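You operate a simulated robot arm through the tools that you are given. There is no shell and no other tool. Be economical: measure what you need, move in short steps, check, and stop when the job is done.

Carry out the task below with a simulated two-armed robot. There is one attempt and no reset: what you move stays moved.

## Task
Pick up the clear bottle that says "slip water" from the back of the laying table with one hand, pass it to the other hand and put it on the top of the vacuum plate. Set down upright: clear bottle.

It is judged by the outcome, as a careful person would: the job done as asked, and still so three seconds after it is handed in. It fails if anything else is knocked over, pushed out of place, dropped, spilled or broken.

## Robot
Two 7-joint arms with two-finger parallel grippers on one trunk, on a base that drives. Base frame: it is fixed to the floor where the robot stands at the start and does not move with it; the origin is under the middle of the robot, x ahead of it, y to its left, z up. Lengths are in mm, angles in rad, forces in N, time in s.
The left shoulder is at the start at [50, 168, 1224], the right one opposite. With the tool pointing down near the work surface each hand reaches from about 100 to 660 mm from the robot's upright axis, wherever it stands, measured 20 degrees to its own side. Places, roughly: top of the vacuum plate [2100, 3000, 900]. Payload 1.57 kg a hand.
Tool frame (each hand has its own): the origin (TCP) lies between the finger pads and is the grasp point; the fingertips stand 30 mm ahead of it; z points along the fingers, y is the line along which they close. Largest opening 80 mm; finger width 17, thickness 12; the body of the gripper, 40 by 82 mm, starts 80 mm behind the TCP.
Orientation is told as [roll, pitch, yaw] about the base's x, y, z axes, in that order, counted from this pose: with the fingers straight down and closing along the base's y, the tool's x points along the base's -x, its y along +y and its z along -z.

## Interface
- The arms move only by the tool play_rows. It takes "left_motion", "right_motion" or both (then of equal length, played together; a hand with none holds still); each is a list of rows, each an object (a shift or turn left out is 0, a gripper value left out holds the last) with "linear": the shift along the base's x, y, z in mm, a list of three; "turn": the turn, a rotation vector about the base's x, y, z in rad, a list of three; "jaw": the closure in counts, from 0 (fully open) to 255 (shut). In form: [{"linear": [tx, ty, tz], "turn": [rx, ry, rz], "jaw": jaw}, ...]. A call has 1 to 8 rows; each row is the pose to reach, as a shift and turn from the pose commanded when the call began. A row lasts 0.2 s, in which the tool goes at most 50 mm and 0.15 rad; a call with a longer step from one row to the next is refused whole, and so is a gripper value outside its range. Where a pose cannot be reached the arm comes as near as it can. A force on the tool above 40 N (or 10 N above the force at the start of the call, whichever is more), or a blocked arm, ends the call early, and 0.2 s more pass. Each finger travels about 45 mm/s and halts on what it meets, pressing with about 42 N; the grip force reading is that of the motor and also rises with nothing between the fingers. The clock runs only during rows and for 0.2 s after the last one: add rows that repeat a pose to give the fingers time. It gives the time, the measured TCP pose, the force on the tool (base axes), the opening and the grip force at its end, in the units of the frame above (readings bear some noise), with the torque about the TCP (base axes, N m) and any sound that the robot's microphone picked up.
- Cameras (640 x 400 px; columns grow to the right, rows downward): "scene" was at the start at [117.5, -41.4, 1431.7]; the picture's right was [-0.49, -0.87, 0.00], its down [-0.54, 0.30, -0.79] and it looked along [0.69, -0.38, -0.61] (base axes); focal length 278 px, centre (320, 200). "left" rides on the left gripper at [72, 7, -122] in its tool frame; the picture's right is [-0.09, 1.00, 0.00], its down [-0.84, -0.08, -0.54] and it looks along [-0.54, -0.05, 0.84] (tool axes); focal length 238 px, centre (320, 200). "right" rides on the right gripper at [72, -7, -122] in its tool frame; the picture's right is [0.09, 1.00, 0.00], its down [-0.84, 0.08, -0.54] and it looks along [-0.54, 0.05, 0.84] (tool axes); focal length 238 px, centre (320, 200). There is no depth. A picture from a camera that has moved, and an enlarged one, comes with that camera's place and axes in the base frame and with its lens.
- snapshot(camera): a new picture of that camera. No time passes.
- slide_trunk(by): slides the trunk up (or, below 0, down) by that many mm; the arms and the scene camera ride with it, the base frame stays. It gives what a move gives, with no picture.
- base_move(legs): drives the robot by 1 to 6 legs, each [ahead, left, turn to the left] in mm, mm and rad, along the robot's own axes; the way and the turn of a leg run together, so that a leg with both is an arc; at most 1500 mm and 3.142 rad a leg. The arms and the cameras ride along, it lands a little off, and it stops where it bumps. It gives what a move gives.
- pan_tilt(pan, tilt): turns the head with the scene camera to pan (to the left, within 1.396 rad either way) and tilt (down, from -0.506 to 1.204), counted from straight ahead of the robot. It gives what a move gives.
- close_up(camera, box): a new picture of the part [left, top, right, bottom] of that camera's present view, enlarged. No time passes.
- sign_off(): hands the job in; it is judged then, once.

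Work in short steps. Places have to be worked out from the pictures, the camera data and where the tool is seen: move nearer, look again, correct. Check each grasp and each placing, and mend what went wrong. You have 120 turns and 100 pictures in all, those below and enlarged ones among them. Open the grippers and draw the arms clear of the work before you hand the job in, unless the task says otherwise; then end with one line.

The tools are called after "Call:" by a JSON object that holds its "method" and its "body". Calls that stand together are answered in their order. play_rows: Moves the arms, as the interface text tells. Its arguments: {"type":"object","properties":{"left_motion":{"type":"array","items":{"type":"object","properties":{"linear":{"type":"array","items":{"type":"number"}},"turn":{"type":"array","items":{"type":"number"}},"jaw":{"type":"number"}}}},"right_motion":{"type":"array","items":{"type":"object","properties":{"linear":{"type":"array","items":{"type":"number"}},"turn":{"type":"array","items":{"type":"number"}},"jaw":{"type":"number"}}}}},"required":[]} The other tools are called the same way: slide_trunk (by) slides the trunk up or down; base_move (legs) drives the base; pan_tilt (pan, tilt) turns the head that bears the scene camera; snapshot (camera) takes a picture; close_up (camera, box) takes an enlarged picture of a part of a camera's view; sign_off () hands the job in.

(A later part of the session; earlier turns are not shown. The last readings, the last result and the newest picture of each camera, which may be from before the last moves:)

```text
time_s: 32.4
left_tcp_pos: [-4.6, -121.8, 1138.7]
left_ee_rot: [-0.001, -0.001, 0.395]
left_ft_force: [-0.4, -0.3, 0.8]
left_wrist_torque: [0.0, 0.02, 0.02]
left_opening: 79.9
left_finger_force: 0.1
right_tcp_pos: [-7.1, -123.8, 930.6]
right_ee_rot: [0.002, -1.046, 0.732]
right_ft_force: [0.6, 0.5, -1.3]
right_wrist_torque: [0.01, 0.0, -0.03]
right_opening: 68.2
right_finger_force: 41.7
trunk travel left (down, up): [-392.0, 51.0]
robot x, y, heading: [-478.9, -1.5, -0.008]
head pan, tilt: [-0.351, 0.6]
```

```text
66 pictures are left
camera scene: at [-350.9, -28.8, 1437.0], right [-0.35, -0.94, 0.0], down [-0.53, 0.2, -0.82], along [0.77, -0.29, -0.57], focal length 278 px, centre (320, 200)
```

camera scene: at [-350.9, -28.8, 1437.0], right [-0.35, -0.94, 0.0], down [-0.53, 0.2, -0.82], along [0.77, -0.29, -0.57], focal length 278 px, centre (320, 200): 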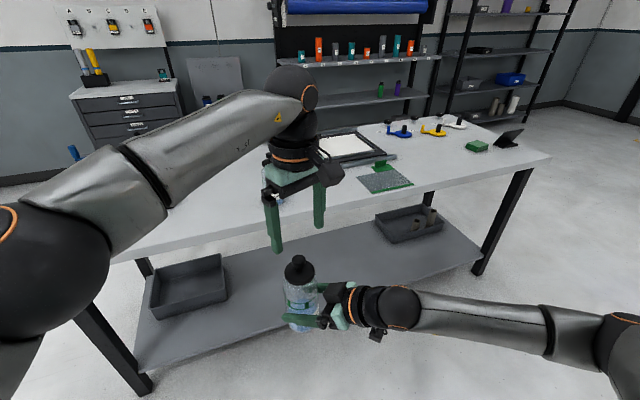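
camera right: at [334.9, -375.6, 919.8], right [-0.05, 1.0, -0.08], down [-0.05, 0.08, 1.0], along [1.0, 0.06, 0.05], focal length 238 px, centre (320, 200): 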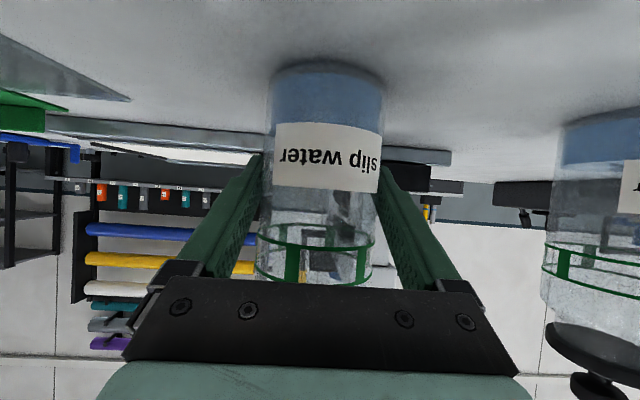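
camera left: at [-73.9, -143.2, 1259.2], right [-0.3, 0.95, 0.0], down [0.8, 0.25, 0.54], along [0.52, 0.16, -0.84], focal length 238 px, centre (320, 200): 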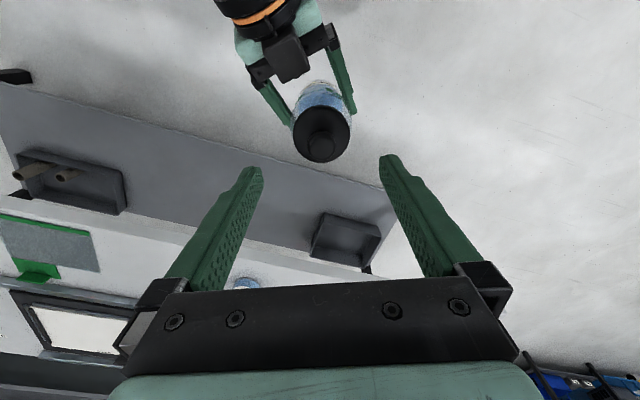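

Both views put the cap at about [-5, -121.5], directly under the left TCP, with the knob top at z ≈ 1066. I descend to z ≈ 1002 so the pads flank the upper body with the palm still clear of the knob.

Call:
{"method": "play_rows", "body": {"left_motion": [{"linear": [0, 0, -25]}, {"linear": [0, 0, -50]}, {"linear": [0, 0, -70]}, {"linear": [0, 0, -85]}, {"linear": [0, 0, -100]}, {"linear": [0, 0, -115]}, {"linear": [0, 0, -115]}]}}

Call:
{"method": "snapshot", "body": {"camera": "left"}}

Call:
{"method": "close_up", "body": {"camera": "scene", "box": [220, 160, 460, 360]}}

```text
time_s: 34.0
left_tcp_pos: [-4.3, -121.0, 1026.4]
left_ee_rot: [0.0, -0.001, 0.392]
left_ft_force: [0.1, -1.0, 0.2]
left_wrist_torque: [-0.01, -0.04, 0.0]
left_opening: 79.9
left_finger_force: 0.0
right_tcp_pos: [-6.5, -124.1, 931.3]
right_ee_rot: [0.0, -1.045, 0.732]
right_ft_force: [0.1, 0.9, -1.4]
right_wrist_torque: [-0.02, 0.0, 0.01]
right_opening: 68.2
right_finger_force: 42.0
trunk travel left (down, up): [-392.0, 51.0]
robot x, y, heading: [-473.9, 0.4, -0.008]
head pan, tilt: [-0.351, 0.6]
```

```text
65 pictures are left
camera left: at [-72.0, -141.6, 1147.8], right [-0.3, 0.95, 0.0], down [0.8, 0.25, 0.54], along [0.52, 0.16, -0.84], focal length 238 px, centre (320, 200)
```

left: 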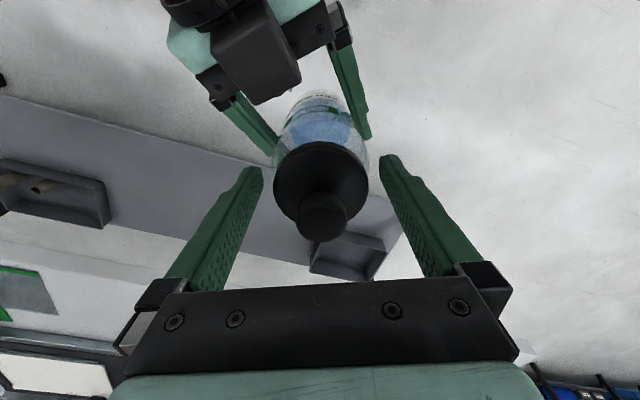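

```text
2.00 times, centred on (340, 260) of scene
camera zoom: at [-350.9, -28.7, 1437.0], right [-0.35, -0.94, 0.0], down [-0.53, 0.2, -0.83], along [0.77, -0.29, -0.56], focal length 557 px, centre (280, 80)
```

zoom: 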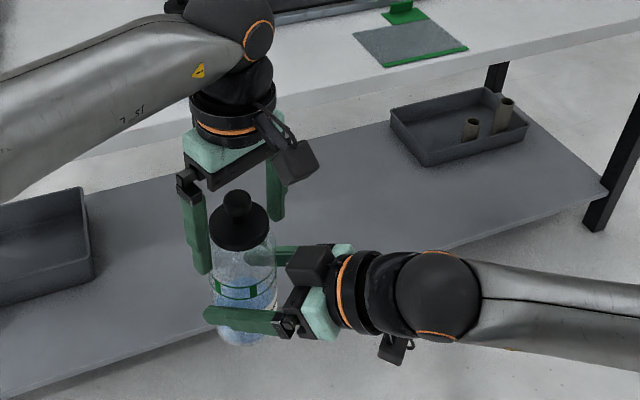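

Well aligned. I descend another 24 mm and close the left gripper.

Call:
{"method": "play_rows", "body": {"left_motion": [{"linear": [0, 0, -12]}, {"linear": [0, 0, -24]}, {"linear": [0, 0, -24]}]}}

Call:
{"method": "snapshot", "body": {"camera": "left"}}

Call:
{"method": "close_up", "body": {"camera": "scene", "box": [250, 210, 400, 340]}}

```text
time_s: 34.8
left_tcp_pos: [-3.9, -120.2, 1001.4]
left_ee_rot: [0.0, 0.0, 0.392]
left_ft_force: [-0.2, 0.5, -0.2]
left_wrist_torque: [0.03, 0.0, 0.0]
left_opening: 80.2
left_finger_force: 0.0
right_tcp_pos: [-5.8, -123.6, 931.0]
right_ee_rot: [0.001, -1.045, 0.732]
right_ft_force: [-0.8, 0.2, -1.2]
right_wrist_torque: [-0.04, 0.01, 0.0]
right_opening: 68.1
right_finger_force: 42.0
trunk travel left (down, up): [-392.0, 51.0]
robot x, y, heading: [-474.3, 1.0, -0.011]
head pan, tilt: [-0.351, 0.6]
```

```text
63 pictures are left
camera left: at [-72.8, -142.1, 1122.4], right [-0.3, 0.95, 0.0], down [0.8, 0.25, 0.54], along [0.52, 0.16, -0.84], focal length 238 px, centre (320, 200)
```

left: 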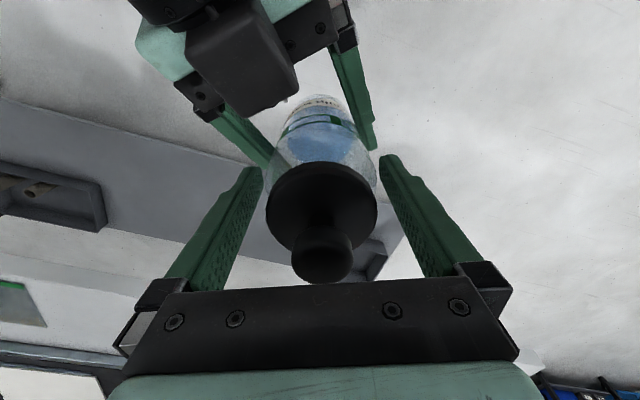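

```text
3.08 times, centred on (325, 275) of scene
camera zoom: at [-350.9, -28.7, 1437.0], right [-0.35, -0.94, 0.0], down [-0.53, 0.2, -0.83], along [0.77, -0.29, -0.57], focal length 857 px, centre (305, -31)
```

zoom: 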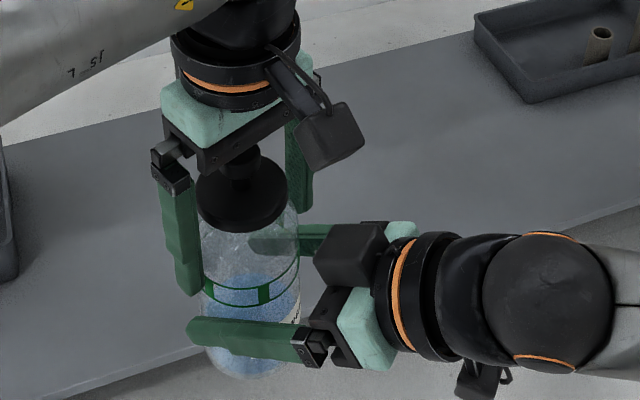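

The left fingertips reach the green band, clear of the right fingers. I close the left gripper.

Call:
{"method": "play_rows", "body": {"left_motion": [{"jaw": 60}, {"jaw": 255}, {"jaw": 255}, {"jaw": 255}]}}

```text
time_s: 35.8
left_tcp_pos: [-3.0, -120.0, 1002.2]
left_ee_rot: [-0.001, 0.0, 0.393]
left_ft_force: [-0.5, 1.0, 0.4]
left_wrist_torque: [-0.04, -0.08, -0.05]
left_opening: 68.1
left_finger_force: 41.9
right_tcp_pos: [-5.8, -123.4, 931.6]
right_ee_rot: [-0.001, -1.045, 0.732]
right_ft_force: [0.6, -1.9, -0.8]
right_wrist_torque: [0.16, 0.12, 0.05]
right_opening: 68.2
right_finger_force: 41.8
trunk travel left (down, up): [-392.0, 51.0]
robot x, y, heading: [-477.9, 2.5, -0.005]
head pan, tilt: [-0.351, 0.6]
```

The left holds at 68.1 mm with only small cross forces. I open the right gripper and watch the left's load.

Call:
{"method": "play_rows", "body": {"right_motion": [{"jaw": 100}, {"jaw": 0}, {"jaw": 0}, {"jaw": 0}]}}

Call:
{"method": "close_up", "body": {"camera": "scene", "box": [250, 210, 400, 340]}}

```text
time_s: 36.8
left_tcp_pos: [-4.3, -120.8, 1002.1]
left_ee_rot: [0.0, 0.001, 0.394]
left_ft_force: [-0.5, -0.8, 0.2]
left_wrist_torque: [0.01, -0.04, 0.02]
left_opening: 67.9
left_finger_force: 41.9
right_tcp_pos: [-6.3, -123.5, 931.4]
right_ee_rot: [0.001, -1.045, 0.732]
right_ft_force: [0.4, 1.1, 0.7]
right_wrist_torque: [-0.03, 0.0, 0.02]
right_opening: 79.7
right_finger_force: 0.0
trunk travel left (down, up): [-392.0, 51.0]
robot x, y, heading: [-473.8, 2.8, -0.008]
head pan, tilt: [-0.351, 0.6]
```

```text
3.08 times, centred on (325, 275) of scene
camera zoom: at [-350.9, -28.7, 1437.0], right [-0.35, -0.94, 0.0], down [-0.53, 0.2, -0.82], along [0.77, -0.29, -0.57], focal length 857 px, centre (305, -31)
```

zoom: 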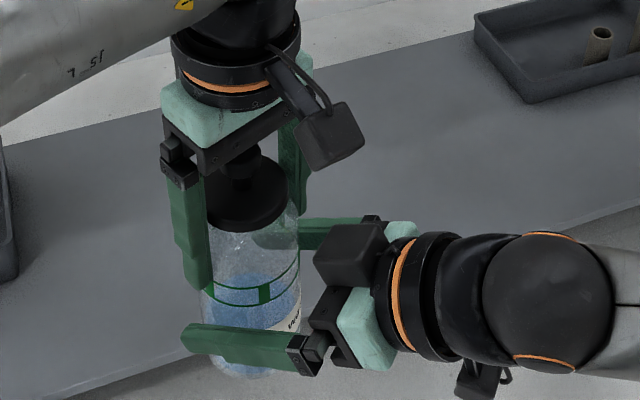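

The bottle hangs from the left hand, which now carries it alone. I withdraw the right hand along its approach, keeping it level.

Call:
{"method": "play_rows", "body": {"right_motion": [{"linear": [-11, -10, 0]}, {"linear": [-26, -23, 0]}, {"linear": [-41, -37, 0]}, {"linear": [-56, -50, 0]}, {"linear": [-70, -63, 0]}, {"linear": [-70, -63, 0]}]}}

Call:
{"method": "snapshot", "body": {"camera": "scene"}}

```text
time_s: 38.2
left_tcp_pos: [-3.5, -120.5, 1000.7]
left_ee_rot: [0.0, 0.001, 0.394]
left_ft_force: [-0.1, 0.5, -0.8]
left_wrist_torque: [-0.02, 0.0, -0.01]
left_opening: 68.0
left_finger_force: 42.0
right_tcp_pos: [-75.6, -184.6, 931.4]
right_ee_rot: [0.002, -1.047, 0.732]
right_ft_force: [0.6, 0.4, -0.6]
right_wrist_torque: [0.02, 0.02, 0.0]
right_opening: 79.8
right_finger_force: 0.1
trunk travel left (down, up): [-392.0, 51.0]
robot x, y, heading: [-475.8, -0.5, -0.005]
head pan, tilt: [-0.351, 0.6]
```

```text
60 pictures are left
camera scene: at [-350.7, -28.6, 1437.0], right [-0.35, -0.94, 0.0], down [-0.53, 0.2, -0.82], along [0.77, -0.29, -0.57], focal length 278 px, centre (320, 200)
```

scene: 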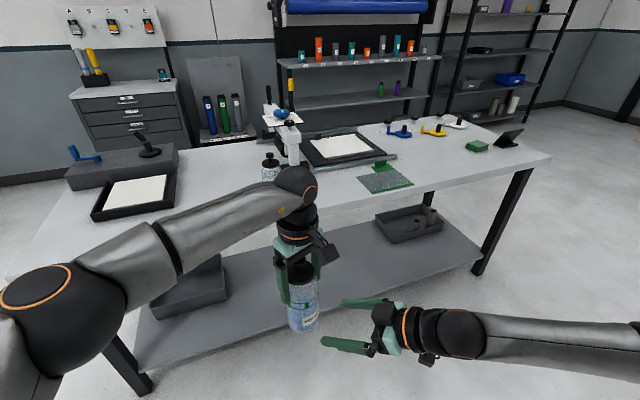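

Transfer complete: the left holds the bottle alone with its base 132 mm below the left TCP. I now tuck the right arm to its side, tool down, and raise the left with the bottle for driving.

Call:
{"method": "play_rows", "body": {"left_motion": [{"linear": [0, 5, 20]}, {"linear": [0, 20, 40]}, {"linear": [-5, 40, 60]}, {"linear": [-8, 60, 80], "turn": [0, 0, -0.1]}, {"linear": [-10, 80, 100], "turn": [0, 0, -0.2]}, {"linear": [-14, 105, 120], "turn": [0, 0, -0.3]}, {"linear": [-18, 130, 140], "turn": [0, 0, -0.39]}, {"linear": [-20, 150, 140], "turn": [0, 0, -0.39]}], "right_motion": [{"linear": [-8, -27, 10], "turn": [-0.09, 0.1, 0]}, {"linear": [-16, -54, 30], "turn": [-0.18, 0.2, 0]}, {"linear": [-24, -81, 52], "turn": [-0.27, 0.3, 0]}, {"linear": [-32, -108, 76], "turn": [-0.36, 0.4, 0]}, {"linear": [-40, -135, 100], "turn": [-0.45, 0.5, 0]}, {"linear": [-48, -162, 124], "turn": [-0.54, 0.6, 0]}, {"linear": [-56, -189, 148], "turn": [-0.63, 0.7, 0]}, {"linear": [-64, -216, 170], "turn": [-0.7, 0.78, 0]}]}}

Call:
{"method": "snapshot", "body": {"camera": "scene"}}

Call:
{"method": "snapshot", "body": {"camera": "left"}}

```text
time_s: 40.2
left_tcp_pos: [-25.0, 29.1, 1139.3]
left_ee_rot: [0.0, 0.001, 0.003]
left_ft_force: [-0.5, 0.8, -2.3]
left_wrist_torque: [0.0, 0.02, 0.0]
left_opening: 68.0
left_finger_force: 42.3
right_tcp_pos: [-219.8, -334.0, 1029.3]
right_ee_rot: [0.164, 0.282, 0.721]
right_ft_force: [0.2, 0.3, 0.0]
right_wrist_torque: [0.0, -0.01, -0.01]
right_opening: 80.2
right_finger_force: 0.1
right hand out of reach, approached as far as the arm can: row 3, 4, 5, 6, 7, 8
trunk travel left (down, up): [-392.0, 51.0]
robot x, y, heading: [-476.2, 3.9, -0.007]
head pan, tilt: [-0.351, 0.6]
stopped in row 8 (right hand): the arm was blocked; the commanded pose is now the measured one
```

```text
59 pictures are left
camera scene: at [-351.3, -28.3, 1437.1], right [-0.35, -0.94, 0.0], down [-0.53, 0.2, -0.83], along [0.77, -0.29, -0.56], focal length 278 px, centre (320, 200)
```

scene: 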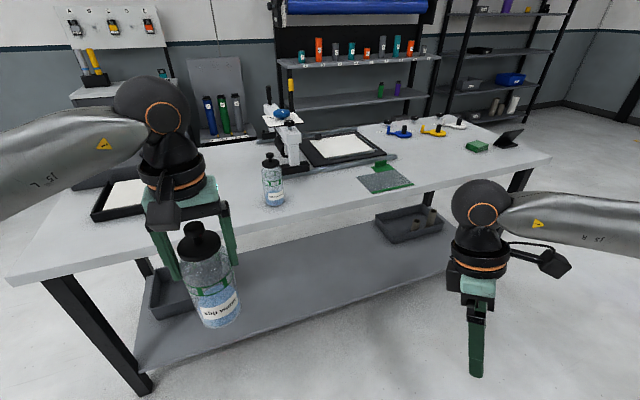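

```text
58 pictures are left
camera left: at [-96.5, 35.7, 1260.3], right [0.09, 1.0, 0.0], down [0.84, -0.08, 0.54], along [0.54, -0.05, -0.84], focal length 238 px, centre (320, 200)
```

left: 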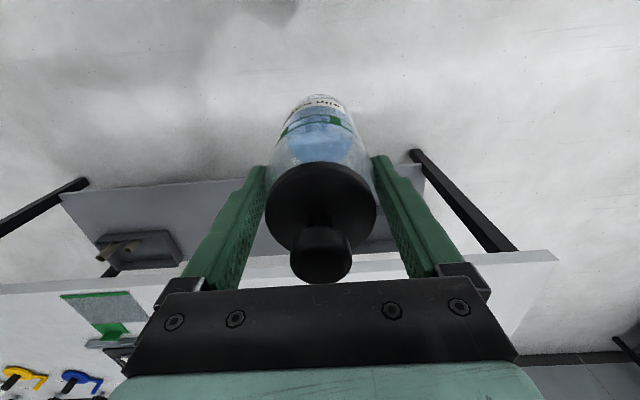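

Bottle secure, arms tucked. Before driving I look left to check the way.

Call:
{"method": "pan_tilt", "body": {"pan": 1.35, "tilt": 0.35}}

Call:
{"method": "snapshot", "body": {"camera": "scene"}}

Call:
{"method": "pan_tilt", "body": {"pan": 0.75, "tilt": 0.2}}

Call:
{"method": "snapshot", "body": {"camera": "scene"}}

```text
time_s: 41.9
left_tcp_pos: [-24.0, 29.1, 1139.1]
left_ee_rot: [-0.002, 0.0, 0.001]
left_ft_force: [-0.2, -0.9, -1.8]
left_wrist_torque: [-0.02, 0.03, 0.03]
left_opening: 67.9
left_finger_force: 41.5
right_tcp_pos: [-217.3, -334.4, 1029.2]
right_ee_rot: [0.166, 0.279, 0.719]
right_ft_force: [0.3, 0.1, -1.3]
right_wrist_torque: [-0.02, -0.01, -0.01]
right_opening: 80.1
right_finger_force: 0.0
trunk travel left (down, up): [-392.0, 51.0]
robot x, y, heading: [-471.5, 4.6, -0.007]
head pan, tilt: [1.349, 0.351]
```

```text
57 pictures are left
camera scene: at [-412.4, 93.2, 1459.8], right [0.97, -0.23, 0.0], down [-0.08, -0.33, -0.94], along [0.21, 0.91, -0.34], focal length 278 px, centre (320, 200)
```

scene: 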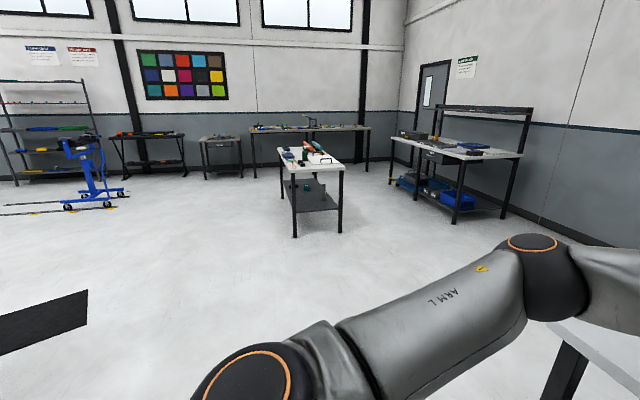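

```text
time_s: 42.9
left_tcp_pos: [-24.5, 29.3, 1137.8]
left_ee_rot: [-0.001, 0.001, 0.002]
left_ft_force: [0.0, -0.2, -1.8]
left_wrist_torque: [0.0, -0.01, -0.01]
left_opening: 67.9
left_finger_force: 41.8
right_tcp_pos: [-219.3, -336.5, 1028.7]
right_ee_rot: [0.166, 0.279, 0.72]
right_ft_force: [1.2, 0.7, 0.1]
right_wrist_torque: [0.0, 0.01, -0.01]
right_opening: 79.8
right_finger_force: 0.0
trunk travel left (down, up): [-392.0, 51.0]
robot x, y, heading: [-477.5, 1.9, -0.006]
head pan, tilt: [0.75, 0.201]
```

```text
56 pictures are left
camera scene: at [-365.0, 65.5, 1473.8], right [0.68, -0.74, 0.0], down [-0.15, -0.14, -0.98], along [0.72, 0.66, -0.2], focal length 278 px, centre (320, 200)
```

scene: 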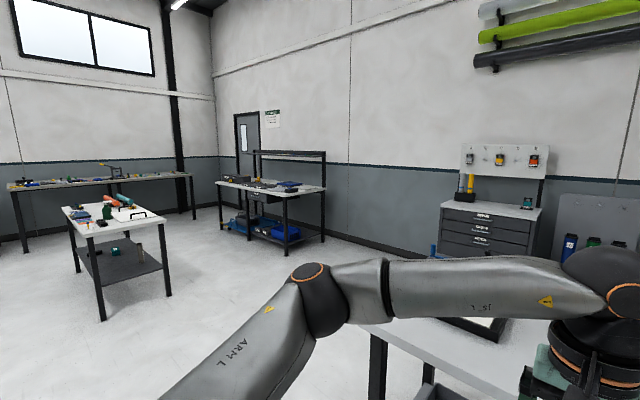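

The floor between the tables is clear. I drive left, ahead, then diagonally, stopping short of the vacuum-plate table.

Call:
{"method": "base_move", "body": {"legs": [[0, 1400, 0], [1450, 0, 0], [200, 900, 0]]}}

Call:
{"method": "pan_tilt", "body": {"pan": 0.35, "tilt": 0.45}}

Call:
{"method": "snapshot", "body": {"camera": "scene"}}

```text
time_s: 61.4
left_tcp_pos: [1637.1, 2390.8, 1139.2]
left_ee_rot: [0.001, -0.001, 0.002]
left_ft_force: [0.0, 0.6, -2.0]
left_wrist_torque: [0.01, -0.01, 0.03]
left_opening: 67.8
left_finger_force: 41.7
right_tcp_pos: [1442.8, 2026.0, 1028.9]
right_ee_rot: [0.166, 0.277, 0.723]
right_ft_force: [1.2, -0.4, 0.2]
right_wrist_torque: [-0.01, 0.03, -0.01]
right_opening: 80.2
right_finger_force: 0.0
trunk travel left (down, up): [-392.0, 51.0]
robot x, y, heading: [1184.2, 2365.0, -0.007]
head pan, tilt: [0.75, 0.201]
```

```text
time_s: 62.3
left_tcp_pos: [1636.1, 2391.3, 1139.4]
left_ee_rot: [-0.002, -0.001, 0.003]
left_ft_force: [-0.4, -0.7, -2.4]
left_wrist_torque: [-0.03, 0.0, 0.02]
left_opening: 67.9
left_finger_force: 41.4
right_tcp_pos: [1445.2, 2026.5, 1028.3]
right_ee_rot: [0.167, 0.278, 0.723]
right_ft_force: [-1.1, -0.3, 0.8]
right_wrist_torque: [-0.02, 0.01, -0.01]
right_opening: 79.8
right_finger_force: 0.0
trunk travel left (down, up): [-392.0, 51.0]
robot x, y, heading: [1186.2, 2363.3, -0.005]
head pan, tilt: [0.351, 0.45]
```

```text
55 pictures are left
camera scene: at [1314.1, 2395.0, 1450.6], right [0.34, -0.94, 0.0], down [-0.41, -0.15, -0.9], along [0.85, 0.31, -0.43], focal length 278 px, centre (320, 200)
```

scene: 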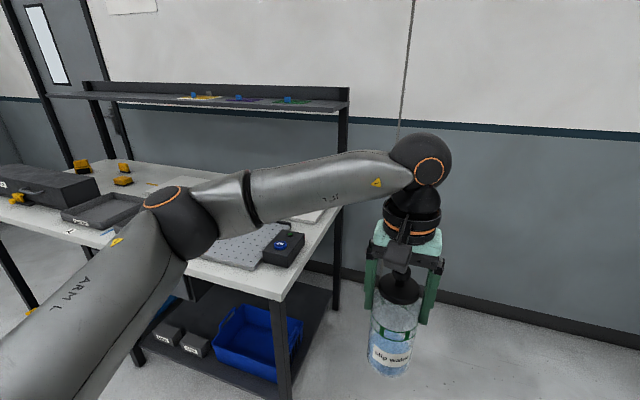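

The perforated grey plate is visible behind the arm, with a dark control box next to it. I zoom in.

Call:
{"method": "close_up", "body": {"camera": "scene", "box": [180, 180, 360, 310]}}

Call:
{"method": "close_up", "body": {"camera": "scene", "box": [0, 130, 220, 270]}}

```text
3.08 times, centred on (270, 245) of scene
camera zoom: at [1314.1, 2395.0, 1450.6], right [0.34, -0.94, 0.0], down [-0.41, -0.15, -0.9], along [0.85, 0.31, -0.43], focal length 857 px, centre (474, 62)
```

zoom: 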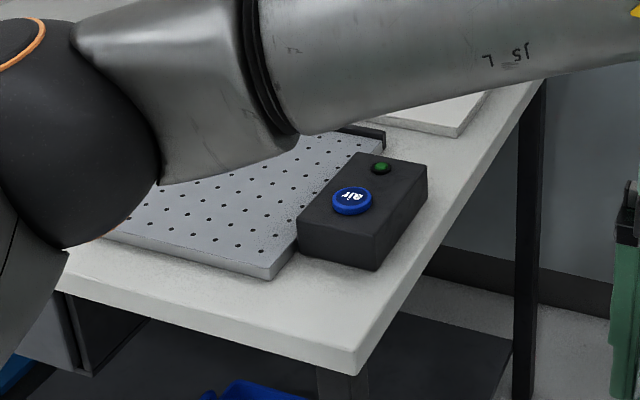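

```text
2.86 times, centred on (110, 200) of scene
camera zoom: at [1314.1, 2395.0, 1450.6], right [0.34, -0.94, 0.0], down [-0.41, -0.15, -0.9], along [0.85, 0.31, -0.43], focal length 795 px, centre (920, 200)
```

zoom: 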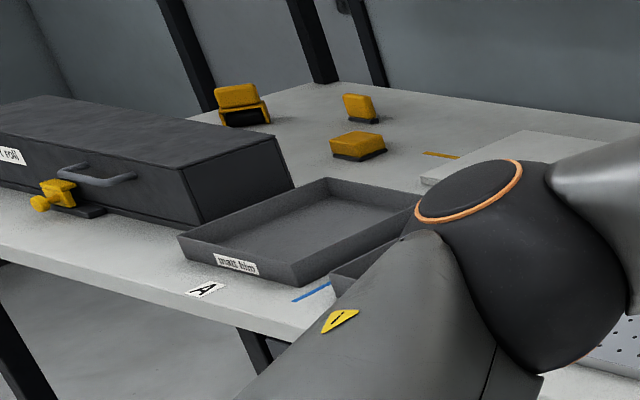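

The table's front edge is at x ≈ 1830 and its end at y ≈ 2700; the plate starts near [1880, 2820]. I drive left then ahead, so the plate lies in front of the left hand.

Call:
{"method": "base_move", "body": {"legs": [[0, 480, 0], [230, 0, 0]]}}

Call:
{"method": "pan_tilt", "body": {"pan": 0.05, "tilt": 0.75}}

Call:
{"method": "snapshot", "body": {"camera": "scene"}}

Call:
{"method": "snapshot", "body": {"camera": "left"}}

```text
time_s: 66.4
left_tcp_pos: [1855.8, 2871.6, 1138.4]
left_ee_rot: [0.001, 0.003, 0.006]
left_ft_force: [-0.2, -0.3, -1.4]
left_wrist_torque: [-0.01, 0.0, 0.02]
left_opening: 67.9
left_finger_force: 42.1
right_tcp_pos: [1665.5, 2504.7, 1028.1]
right_ee_rot: [0.168, 0.282, 0.729]
right_ft_force: [0.1, -0.7, 0.1]
right_wrist_torque: [-0.03, 0.01, -0.01]
right_opening: 80.0
right_finger_force: 0.0
trunk travel left (down, up): [-392.0, 51.0]
robot x, y, heading: [1406.3, 2839.2, -0.002]
head pan, tilt: [0.351, 0.45]
```

```text
time_s: 67.2
left_tcp_pos: [1855.5, 2870.6, 1139.1]
left_ee_rot: [0.0, 0.0, 0.006]
left_ft_force: [0.1, -0.5, -1.6]
left_wrist_torque: [0.04, -0.04, -0.03]
left_opening: 67.6
left_finger_force: 42.2
right_tcp_pos: [1662.5, 2504.4, 1027.9]
right_ee_rot: [0.167, 0.278, 0.727]
right_ft_force: [-0.4, -0.2, 0.0]
right_wrist_torque: [0.01, 0.01, 0.02]
right_opening: 80.0
right_finger_force: 0.1
trunk travel left (down, up): [-392.0, 51.0]
robot x, y, heading: [1405.9, 2840.1, -0.006]
head pan, tilt: [0.051, 0.75]
```

```text
52 pictures are left
camera scene: at [1529.3, 2845.4, 1424.2], right [0.05, -1.0, 0.0], down [-0.68, -0.03, -0.73], along [0.73, 0.04, -0.68], focal length 278 px, centre (320, 200)
```

scene: 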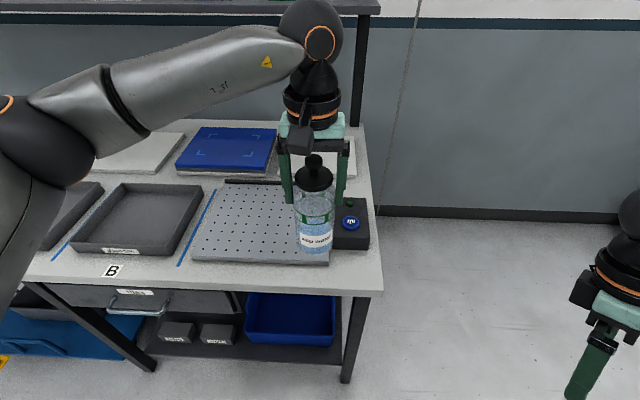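

```text
51 pictures are left
camera left: at [1783.7, 2876.4, 1260.3], right [0.08, 1.0, 0.0], down [0.84, -0.07, 0.54], along [0.54, -0.05, -0.84], focal length 238 px, centre (320, 200)
```

left: 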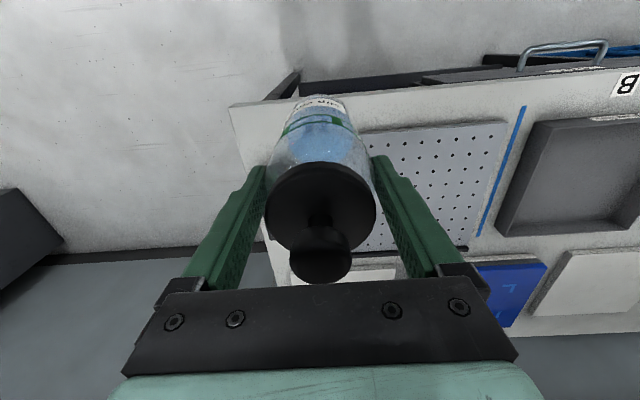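

The plate spans about x 1888–2160, y 2840–3170, with its centre near [2024, 3005]. I move the base 100 ahead and 60 left so the centre is comfortably within the left hand's reach.

Call:
{"method": "base_move", "body": {"legs": [[0, 60, 0], [100, 0, 0]]}}

Call:
{"method": "snapshot", "body": {"camera": "scene"}}

```text
time_s: 68.9
left_tcp_pos: [1955.8, 2930.6, 1138.4]
left_ee_rot: [0.0, 0.001, 0.009]
left_ft_force: [-0.7, 0.2, -1.9]
left_wrist_torque: [0.02, 0.02, -0.02]
left_opening: 67.7
left_finger_force: 41.8
right_tcp_pos: [1763.8, 2566.0, 1028.2]
right_ee_rot: [0.163, 0.28, 0.729]
right_ft_force: [0.3, 0.6, 0.3]
right_wrist_torque: [0.04, -0.01, -0.04]
right_opening: 79.9
right_finger_force: 0.0
trunk travel left (down, up): [-392.0, 51.0]
robot x, y, heading: [1500.7, 2898.5, -0.002]
head pan, tilt: [0.051, 0.75]
```

```text
50 pictures are left
camera scene: at [1629.5, 2905.9, 1424.0], right [0.05, -1.0, 0.0], down [-0.68, -0.03, -0.73], along [0.73, 0.04, -0.68], focal length 278 px, centre (320, 200)
```

scene: 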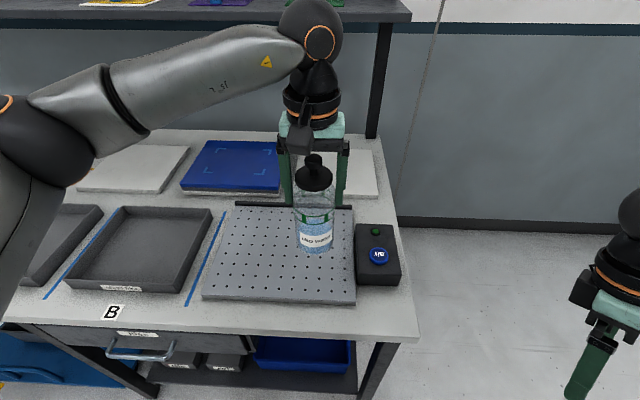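

The plate centre refines to about [2035, 3008]. I move the bottle over it, then part way down.

Call:
{"method": "play_rows", "body": {"left_motion": [{"linear": [18, 17, 0]}, {"linear": [37, 35, 0]}, {"linear": [56, 52, 0]}, {"linear": [74, 70, 0]}, {"linear": [74, 70, -25]}, {"linear": [74, 70, -50]}, {"linear": [74, 70, -70]}, {"linear": [74, 70, -70]}]}}

Call:
{"method": "snapshot", "body": {"camera": "scene"}}

Call:
{"method": "snapshot", "body": {"camera": "left"}}

```text
time_s: 70.7
left_tcp_pos: [2028.9, 3001.7, 1070.7]
left_ee_rot: [0.0, 0.0, 0.009]
left_ft_force: [0.0, 1.4, -1.3]
left_wrist_torque: [-0.03, 0.01, -0.01]
left_opening: 67.8
left_finger_force: 42.0
right_tcp_pos: [1763.8, 2565.5, 1028.5]
right_ee_rot: [0.167, 0.28, 0.728]
right_ft_force: [0.1, 0.0, -0.7]
right_wrist_torque: [-0.02, 0.01, 0.0]
right_opening: 79.9
right_finger_force: 0.0
trunk travel left (down, up): [-392.0, 51.0]
robot x, y, heading: [1503.9, 2899.2, -0.002]
head pan, tilt: [0.051, 0.75]
```

```text
49 pictures are left
camera scene: at [1628.3, 2905.9, 1424.1], right [0.05, -1.0, 0.0], down [-0.68, -0.03, -0.73], along [0.73, 0.04, -0.68], focal length 278 px, centre (320, 200)
```

scene: 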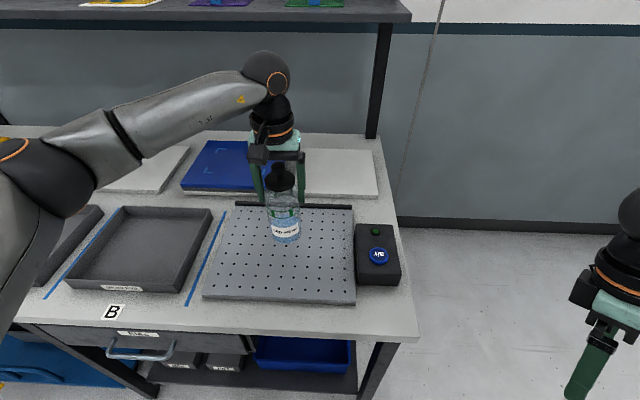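

```text
48 pictures are left
camera left: at [1957.6, 3007.7, 1191.2], right [0.08, 1.0, 0.0], down [0.84, -0.07, 0.54], along [0.54, -0.05, -0.84], focal length 238 px, centre (320, 200)
```

left: 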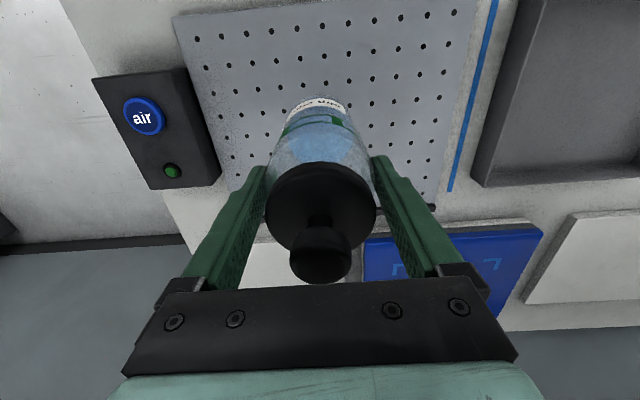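

Centred over the plate with the bottle base about 40 mm above it. I lower in small steps and watch the vertical force.

Call:
{"method": "play_rows", "body": {"left_motion": [{"linear": [0, 0, -10]}, {"linear": [0, 0, -18]}, {"linear": [0, 0, -26]}, {"linear": [0, 0, -32]}, {"linear": [0, 0, -32]}]}}

Call:
{"method": "close_up", "body": {"camera": "scene", "box": [200, 130, 360, 310]}}

```text
time_s: 71.9
left_tcp_pos: [2029.4, 3001.5, 1037.5]
left_ee_rot: [0.0, -0.001, 0.01]
left_ft_force: [-0.4, -0.8, -2.4]
left_wrist_torque: [0.01, 0.02, 0.01]
left_opening: 67.4
left_finger_force: 42.3
right_tcp_pos: [1763.0, 2565.3, 1028.5]
right_ee_rot: [0.166, 0.279, 0.728]
right_ft_force: [-0.1, 0.6, -0.3]
right_wrist_torque: [-0.02, 0.03, -0.02]
right_opening: 80.1
right_finger_force: 0.1
trunk travel left (down, up): [-392.0, 51.0]
robot x, y, heading: [1501.7, 2903.3, 0.0]
head pan, tilt: [0.051, 0.75]
```

```text
2.22 times, centred on (280, 220) of scene
camera zoom: at [1628.4, 2906.0, 1424.1], right [0.05, -1.0, 0.0], down [-0.68, -0.03, -0.73], along [0.73, 0.04, -0.68], focal length 619 px, centre (409, 156)
```

zoom: 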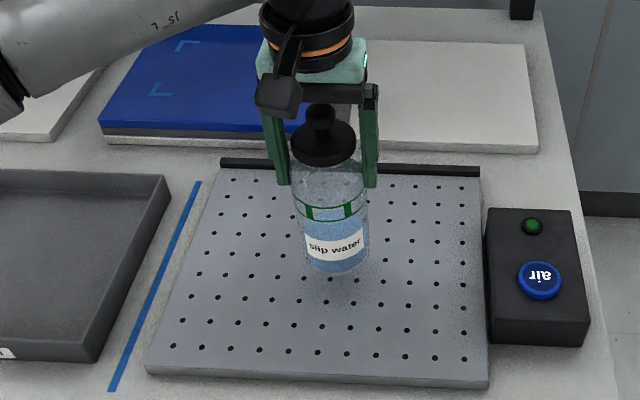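

No contact yet; lowering further in 2–3 mm rows.

Call:
{"method": "play_rows", "body": {"left_motion": [{"linear": [0, 0, -3]}, {"linear": [0, 0, -5]}, {"linear": [0, 0, -7]}, {"linear": [0, 0, -7]}]}}

```text
time_s: 72.9
left_tcp_pos: [2029.3, 3000.6, 1031.4]
left_ee_rot: [-0.001, 0.001, 0.009]
left_ft_force: [0.7, -0.7, -2.5]
left_wrist_torque: [-0.02, 0.02, 0.0]
left_opening: 67.8
left_finger_force: 41.9
right_tcp_pos: [1763.5, 2566.0, 1029.7]
right_ee_rot: [0.167, 0.279, 0.728]
right_ft_force: [-0.3, -0.6, -0.4]
right_wrist_torque: [0.01, 0.03, -0.02]
right_opening: 79.9
right_finger_force: 0.1
trunk travel left (down, up): [-392.0, 51.0]
robot x, y, heading: [1504.2, 2902.4, 0.002]
head pan, tilt: [0.051, 0.75]
```

Call:
{"method": "play_rows", "body": {"left_motion": [{"linear": [0, 0, -2]}, {"linear": [0, 0, -4]}, {"linear": [0, 0, -6]}, {"linear": [0, 0, -6]}]}}

Call:
{"method": "close_up", "body": {"camera": "scene", "box": [240, 190, 320, 260]}}

```text
time_s: 73.9
left_tcp_pos: [2027.9, 3001.8, 1024.4]
left_ee_rot: [-0.001, -0.002, 0.008]
left_ft_force: [0.3, 0.3, -1.8]
left_wrist_torque: [0.0, -0.01, -0.03]
left_opening: 67.4
left_finger_force: 41.6
right_tcp_pos: [1762.4, 2565.0, 1027.2]
right_ee_rot: [0.166, 0.279, 0.729]
right_ft_force: [0.6, 0.5, -0.2]
right_wrist_torque: [-0.02, 0.0, 0.01]
right_opening: 80.1
right_finger_force: 0.0
trunk travel left (down, up): [-392.0, 51.0]
robot x, y, heading: [1505.8, 2900.7, -0.003]
head pan, tilt: [0.051, 0.75]
```

```text
5.71 times, centred on (280, 225) of scene
camera zoom: at [1628.4, 2906.0, 1424.1], right [0.05, -1.0, 0.0], down [-0.68, -0.03, -0.73], along [0.73, 0.04, -0.68], focal length 1591 px, centre (549, 57)
```

zoom: 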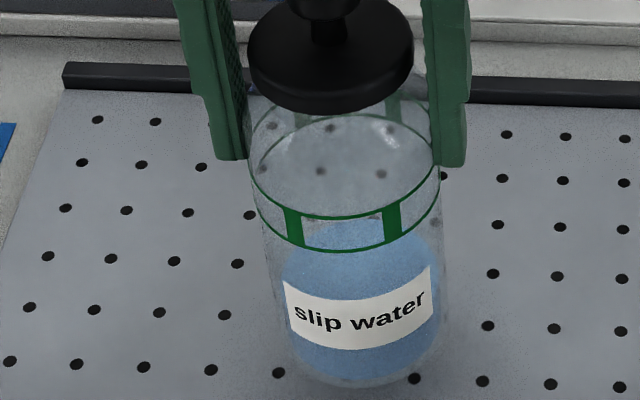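

Still only the bottle's weight on the wrist. I continue down slowly.

Call:
{"method": "play_rows", "body": {"left_motion": [{"linear": [0, 0, -2]}, {"linear": [0, 0, -4]}, {"linear": [0, 0, -6]}, {"linear": [0, 0, -6]}]}}

```text
time_s: 74.9
left_tcp_pos: [2029.4, 3002.1, 1018.6]
left_ee_rot: [0.0, 0.0, 0.009]
left_ft_force: [0.2, 0.1, -1.9]
left_wrist_torque: [0.04, 0.0, 0.03]
left_opening: 67.7
left_finger_force: 42.0
right_tcp_pos: [1762.7, 2566.0, 1028.5]
right_ee_rot: [0.166, 0.278, 0.727]
right_ft_force: [0.0, -0.5, -0.2]
right_wrist_torque: [-0.03, -0.03, -0.03]
right_opening: 80.2
right_finger_force: 0.0
trunk travel left (down, up): [-392.0, 51.0]
robot x, y, heading: [1501.6, 2900.4, 0.002]
head pan, tilt: [0.051, 0.75]
```

Call:
{"method": "play_rows", "body": {"left_motion": [{"linear": [0, 0, -2]}, {"linear": [0, 0, -4]}, {"linear": [0, 0, -4]}]}}

Call:
{"method": "close_up", "body": {"camera": "scene", "box": [240, 190, 320, 260]}}

```text
time_s: 75.7
left_tcp_pos: [2028.8, 3001.5, 1014.5]
left_ee_rot: [0.001, 0.0, 0.008]
left_ft_force: [-0.4, 0.0, -1.6]
left_wrist_torque: [-0.02, 0.01, -0.02]
left_opening: 67.5
left_finger_force: 41.8
right_tcp_pos: [1763.2, 2565.0, 1028.7]
right_ee_rot: [0.166, 0.279, 0.728]
right_ft_force: [0.6, -1.1, -0.8]
right_wrist_torque: [-0.01, -0.02, 0.02]
right_opening: 80.3
right_finger_force: 0.1
trunk travel left (down, up): [-392.0, 51.0]
robot x, y, heading: [1502.6, 2898.0, -0.0]
head pan, tilt: [0.051, 0.75]
```

```text
5.71 times, centred on (280, 225) of scene
camera zoom: at [1628.4, 2906.0, 1424.1], right [0.05, -1.0, 0.0], down [-0.68, -0.03, -0.73], along [0.73, 0.04, -0.68], focal length 1591 px, centre (549, 57)
```

zoom: 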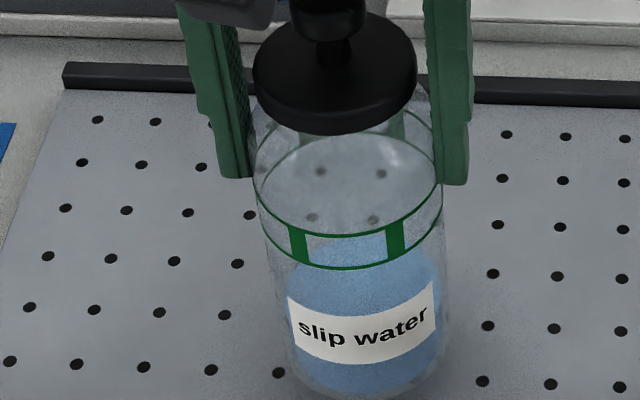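

Base is at about z = 882 by my estimate, still free. I continue down in 2 mm rows.

Call:
{"method": "play_rows", "body": {"left_motion": [{"linear": [0, 0, -2]}, {"linear": [0, 0, -4]}, {"linear": [0, 0, -4]}]}}

```text
time_s: 76.5
left_tcp_pos: [2028.5, 3000.8, 1010.1]
left_ee_rot: [0.001, 0.001, 0.009]
left_ft_force: [0.6, 1.1, -0.7]
left_wrist_torque: [0.02, -0.02, 0.01]
left_opening: 67.5
left_finger_force: 41.7
right_tcp_pos: [1763.1, 2565.1, 1027.9]
right_ee_rot: [0.167, 0.28, 0.728]
right_ft_force: [-0.4, -0.2, 0.3]
right_wrist_torque: [0.0, 0.0, 0.0]
right_opening: 79.9
right_finger_force: 0.0
trunk travel left (down, up): [-392.0, 51.0]
robot x, y, heading: [1503.9, 2901.4, 0.0]
head pan, tilt: [0.051, 0.75]
```

Call:
{"method": "play_rows", "body": {"left_motion": [{"linear": [0, 0, -1.5]}, {"linear": [0, 0, -2.5]}, {"linear": [0, 0, -2.5]}]}}

Call:
{"method": "close_up", "body": {"camera": "scene", "box": [240, 200, 340, 280]}}

```text
time_s: 77.3
left_tcp_pos: [2029.3, 3001.1, 1007.9]
left_ee_rot: [-0.001, 0.001, 0.009]
left_ft_force: [0.2, 0.6, -2.1]
left_wrist_torque: [0.01, -0.01, 0.01]
left_opening: 67.5
left_finger_force: 42.3
right_tcp_pos: [1764.0, 2565.6, 1029.2]
right_ee_rot: [0.165, 0.28, 0.729]
right_ft_force: [0.8, 0.1, 0.4]
right_wrist_torque: [0.02, -0.02, -0.01]
right_opening: 79.6
right_finger_force: 0.0
trunk travel left (down, up): [-392.0, 51.0]
robot x, y, heading: [1504.5, 2900.4, 0.001]
head pan, tilt: [0.051, 0.75]
```

```text
5.00 times, centred on (290, 240) of scene
camera zoom: at [1628.4, 2906.0, 1424.1], right [0.05, -1.0, 0.0], down [-0.68, -0.03, -0.73], along [0.73, 0.04, -0.68], focal length 1392 px, centre (470, 0)
```

zoom: 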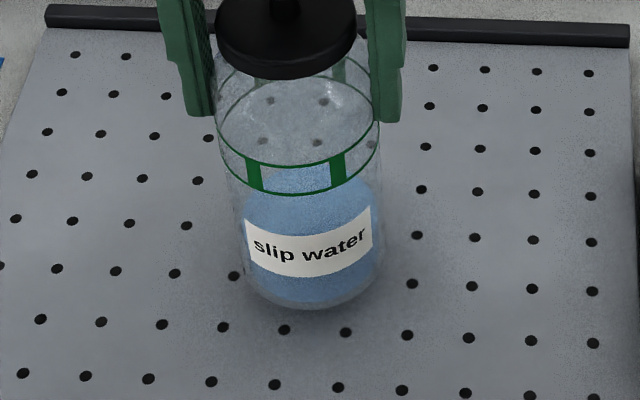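

Still carrying full weight; the contact shadow is close beneath the base. I continue down.

Call:
{"method": "play_rows", "body": {"left_motion": [{"linear": [0, 0, -1.5]}, {"linear": [0, 0, -3]}, {"linear": [0, 0, -3]}]}}

```text
time_s: 78.1
left_tcp_pos: [2028.0, 3001.7, 1004.2]
left_ee_rot: [0.0, 0.001, 0.008]
left_ft_force: [-0.9, -0.1, -0.8]
left_wrist_torque: [-0.03, 0.0, 0.0]
left_opening: 67.6
left_finger_force: 41.9
right_tcp_pos: [1764.1, 2565.5, 1028.5]
right_ee_rot: [0.167, 0.28, 0.728]
right_ft_force: [-0.5, 0.1, -0.1]
right_wrist_torque: [0.02, -0.01, -0.05]
right_opening: 80.0
right_finger_force: 0.0
trunk travel left (down, up): [-392.0, 51.0]
robot x, y, heading: [1501.4, 2903.9, -0.002]
head pan, tilt: [0.051, 0.75]
```

Call:
{"method": "play_rows", "body": {"left_motion": [{"linear": [0, 0, -1]}, {"linear": [0, 0, -2]}, {"linear": [0, 0, -2]}]}}

```text
time_s: 78.9
left_tcp_pos: [2027.3, 3000.9, 1001.7]
left_ee_rot: [0.001, 0.0, 0.007]
left_ft_force: [1.1, 0.6, -1.5]
left_wrist_torque: [0.01, -0.01, 0.01]
left_opening: 67.6
left_finger_force: 42.0
right_tcp_pos: [1763.5, 2565.7, 1028.3]
right_ee_rot: [0.165, 0.279, 0.727]
right_ft_force: [0.2, -0.6, -0.2]
right_wrist_torque: [0.0, 0.05, -0.01]
right_opening: 79.9
right_finger_force: 0.1
trunk travel left (down, up): [-392.0, 51.0]
robot x, y, heading: [1504.0, 2901.4, 0.001]
head pan, tilt: [0.051, 0.75]
```

The readings are ambiguous, so I check with the left camera whether the bottle has shifted in the grip.

Call:
{"method": "snapshot", "body": {"camera": "left"}}

Call:
{"method": "close_up", "body": {"camera": "scene", "box": [240, 200, 340, 280]}}

```text
43 pictures are left
camera left: at [1956.0, 3006.7, 1123.5], right [0.08, 1.0, 0.0], down [0.84, -0.07, 0.54], along [0.54, -0.04, -0.84], focal length 238 px, centre (320, 200)
```

left: 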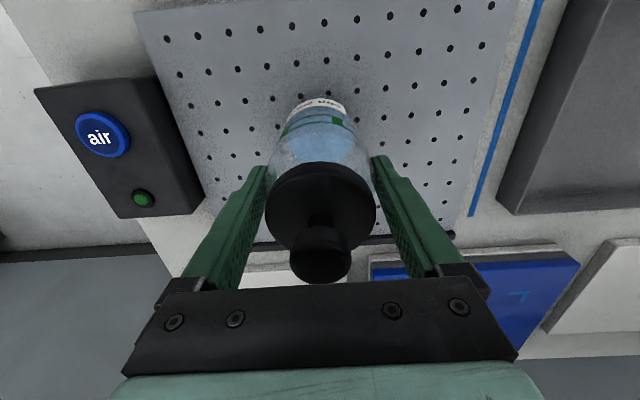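

```text
5.00 times, centred on (290, 240) of scene
camera zoom: at [1628.4, 2906.0, 1424.1], right [0.05, -1.0, 0.0], down [-0.68, -0.03, -0.73], along [0.73, 0.04, -0.68], focal length 1392 px, centre (470, 0)
```

zoom: 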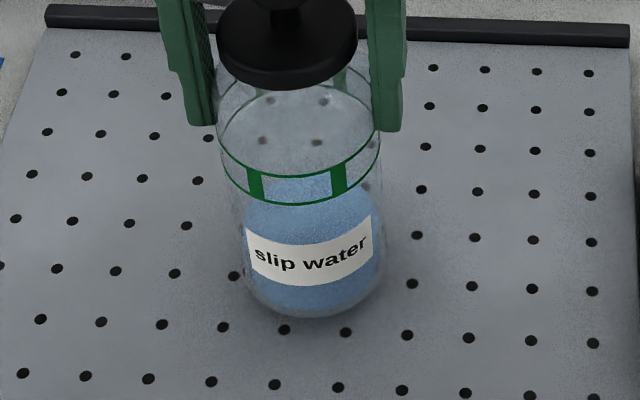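

No slip in the grip, so it simply has not touched yet. I keep lowering.

Call:
{"method": "play_rows", "body": {"left_motion": [{"linear": [0, 0, -1.5]}, {"linear": [0, 0, -3]}, {"linear": [0, 0, -4.5]}, {"linear": [0, 0, -4.5]}]}}

```text
time_s: 79.9
left_tcp_pos: [2027.4, 3000.7, 997.9]
left_ee_rot: [0.001, 0.0, 0.009]
left_ft_force: [0.1, 0.0, -0.9]
left_wrist_torque: [0.04, -0.01, 0.01]
left_opening: 67.5
left_finger_force: 42.2
right_tcp_pos: [1764.4, 2565.5, 1028.5]
right_ee_rot: [0.167, 0.279, 0.728]
right_ft_force: [-0.5, -0.5, -0.3]
right_wrist_torque: [-0.07, -0.03, 0.0]
right_opening: 80.1
right_finger_force: 0.2
trunk travel left (down, up): [-392.0, 51.0]
robot x, y, heading: [1504.1, 2900.0, 0.001]
head pan, tilt: [0.051, 0.75]
```

Call:
{"method": "play_rows", "body": {"left_motion": [{"linear": [0, 0, -1.5]}, {"linear": [0, 0, -3]}, {"linear": [0, 0, -4.5]}, {"linear": [0, 0, -4.5]}]}}

Call:
{"method": "close_up", "body": {"camera": "scene", "box": [240, 200, 340, 280]}}

```text
time_s: 80.9
left_tcp_pos: [2028.6, 3000.7, 993.2]
left_ee_rot: [0.0, 0.0, 0.008]
left_ft_force: [0.6, 0.0, -1.0]
left_wrist_torque: [-0.01, 0.0, -0.01]
left_opening: 67.7
left_finger_force: 41.5
right_tcp_pos: [1763.4, 2565.5, 1028.2]
right_ee_rot: [0.165, 0.279, 0.727]
right_ft_force: [0.8, 0.6, -0.5]
right_wrist_torque: [0.02, 0.0, 0.0]
right_opening: 80.1
right_finger_force: 0.1
trunk travel left (down, up): [-392.0, 51.0]
robot x, y, heading: [1501.4, 2899.6, 0.001]
head pan, tilt: [0.051, 0.75]
```

```text
5.00 times, centred on (290, 240) of scene
camera zoom: at [1628.4, 2906.0, 1424.1], right [0.05, -1.0, 0.0], down [-0.68, -0.03, -0.73], along [0.73, 0.04, -0.68], focal length 1392 px, centre (470, 0)
```

zoom: 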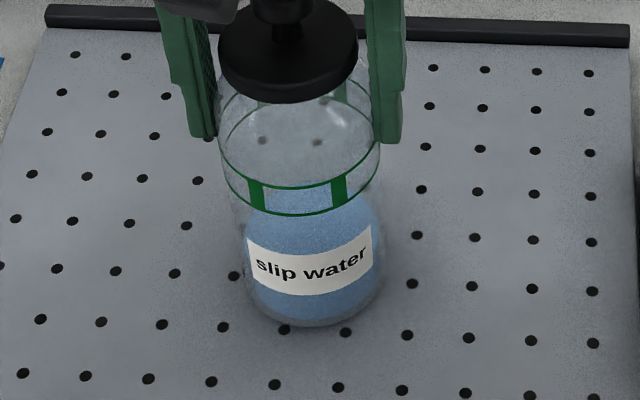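

The contact shadow is now tight to the base. I continue with fine steps.

Call:
{"method": "play_rows", "body": {"left_motion": [{"linear": [0, 0, -1]}, {"linear": [0, 0, -2]}, {"linear": [0, 0, -3]}, {"linear": [0, 0, -3]}]}}

```text
time_s: 81.9
left_tcp_pos: [2028.2, 3000.7, 993.3]
left_ee_rot: [0.001, -0.005, 0.009]
left_ft_force: [0.6, 0.2, 8.0]
left_wrist_torque: [0.05, -0.3, 0.0]
left_opening: 67.7
left_finger_force: 41.9
right_tcp_pos: [1763.5, 2565.5, 1030.0]
right_ee_rot: [0.163, 0.278, 0.729]
right_ft_force: [0.0, 0.2, 0.2]
right_wrist_torque: [-0.01, 0.01, 0.05]
right_opening: 79.8
right_finger_force: 0.0
trunk travel left (down, up): [-392.0, 51.0]
robot x, y, heading: [1501.6, 2899.4, 0.001]
head pan, tilt: [0.051, 0.75]
```

Contact: the force rose to +8 N. I relieve it by 2 mm so the bottle rests lightly.

Call:
{"method": "play_rows", "body": {"left_motion": [{"linear": [0, 0, 1]}, {"linear": [0, 0, 2]}, {"linear": [0, 0, 2]}]}}

Call:
{"method": "close_up", "body": {"camera": "scene", "box": [220, 150, 360, 280]}}

```text
time_s: 82.7
left_tcp_pos: [2028.2, 3001.6, 992.8]
left_ee_rot: [0.0, 0.0, 0.008]
left_ft_force: [2.2, -2.3, 4.8]
left_wrist_torque: [-0.15, -0.48, -0.02]
left_opening: 67.5
left_finger_force: 41.9
right_tcp_pos: [1764.4, 2565.2, 1029.0]
right_ee_rot: [0.166, 0.28, 0.729]
right_ft_force: [0.0, 1.1, -1.1]
right_wrist_torque: [-0.01, -0.02, 0.02]
right_opening: 79.8
right_finger_force: 0.1
trunk travel left (down, up): [-392.0, 51.0]
robot x, y, heading: [1506.6, 2902.7, 0.002]
head pan, tilt: [0.051, 0.75]
```

```text
3.08 times, centred on (290, 215) of scene
camera zoom: at [1628.0, 2905.7, 1424.2], right [0.05, -1.0, 0.0], down [-0.68, -0.03, -0.73], along [0.73, 0.04, -0.68], focal length 857 px, centre (412, 154)
```

zoom: 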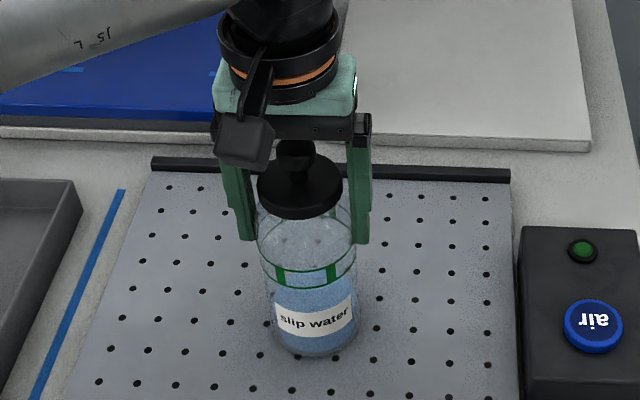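

Bottle is upright on the plate with light load. I open the left gripper.

Call:
{"method": "play_rows", "body": {"left_motion": [{"jaw": 40}, {"jaw": 0}, {"jaw": 0}, {"jaw": 0}]}}

Call:
{"method": "snapshot", "body": {"camera": "left"}}

Call:
{"method": "close_up", "body": {"camera": "scene", "box": [220, 150, 360, 280]}}

```text
time_s: 83.7
left_tcp_pos: [2027.1, 3002.1, 992.6]
left_ee_rot: [0.0, 0.001, 0.011]
left_ft_force: [0.1, 0.3, -0.4]
left_wrist_torque: [0.02, -0.01, 0.0]
left_opening: 79.8
left_finger_force: 0.0
right_tcp_pos: [1762.9, 2566.7, 1029.6]
right_ee_rot: [0.165, 0.279, 0.728]
right_ft_force: [-0.2, -0.2, -0.1]
right_wrist_torque: [0.01, 0.05, -0.01]
right_opening: 79.9
right_finger_force: 0.0
trunk travel left (down, up): [-392.0, 51.0]
robot x, y, heading: [1502.2, 2894.8, 0.001]
head pan, tilt: [0.051, 0.75]
```

```text
39 pictures are left
camera left: at [1956.4, 3007.8, 1113.4], right [0.08, 1.0, 0.0], down [0.84, -0.07, 0.54], along [0.54, -0.04, -0.84], focal length 238 px, centre (320, 200)
```

left: 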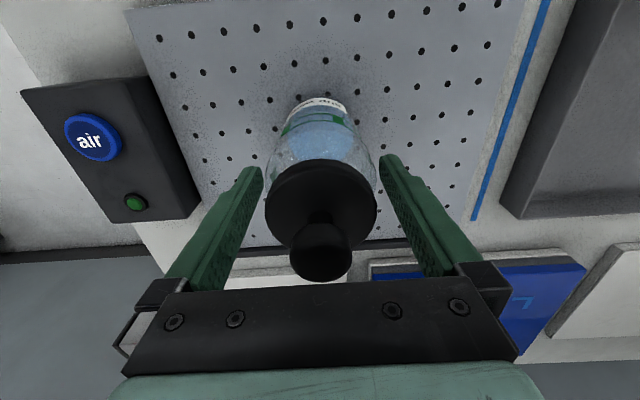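

```text
3.08 times, centred on (290, 215) of scene
camera zoom: at [1628.3, 2905.9, 1424.1], right [0.05, -1.0, 0.0], down [-0.68, -0.03, -0.73], along [0.73, 0.04, -0.68], focal length 857 px, centre (412, 154)
```

zoom: 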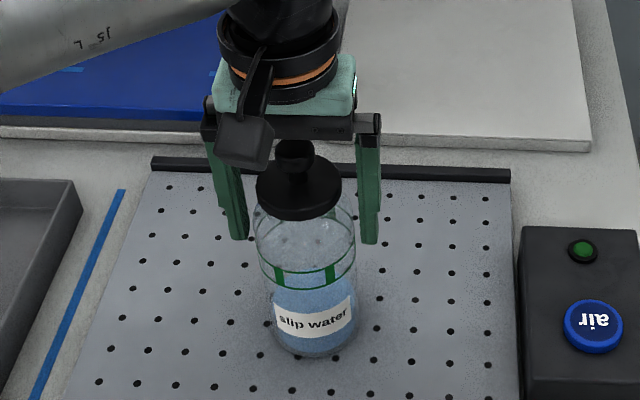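

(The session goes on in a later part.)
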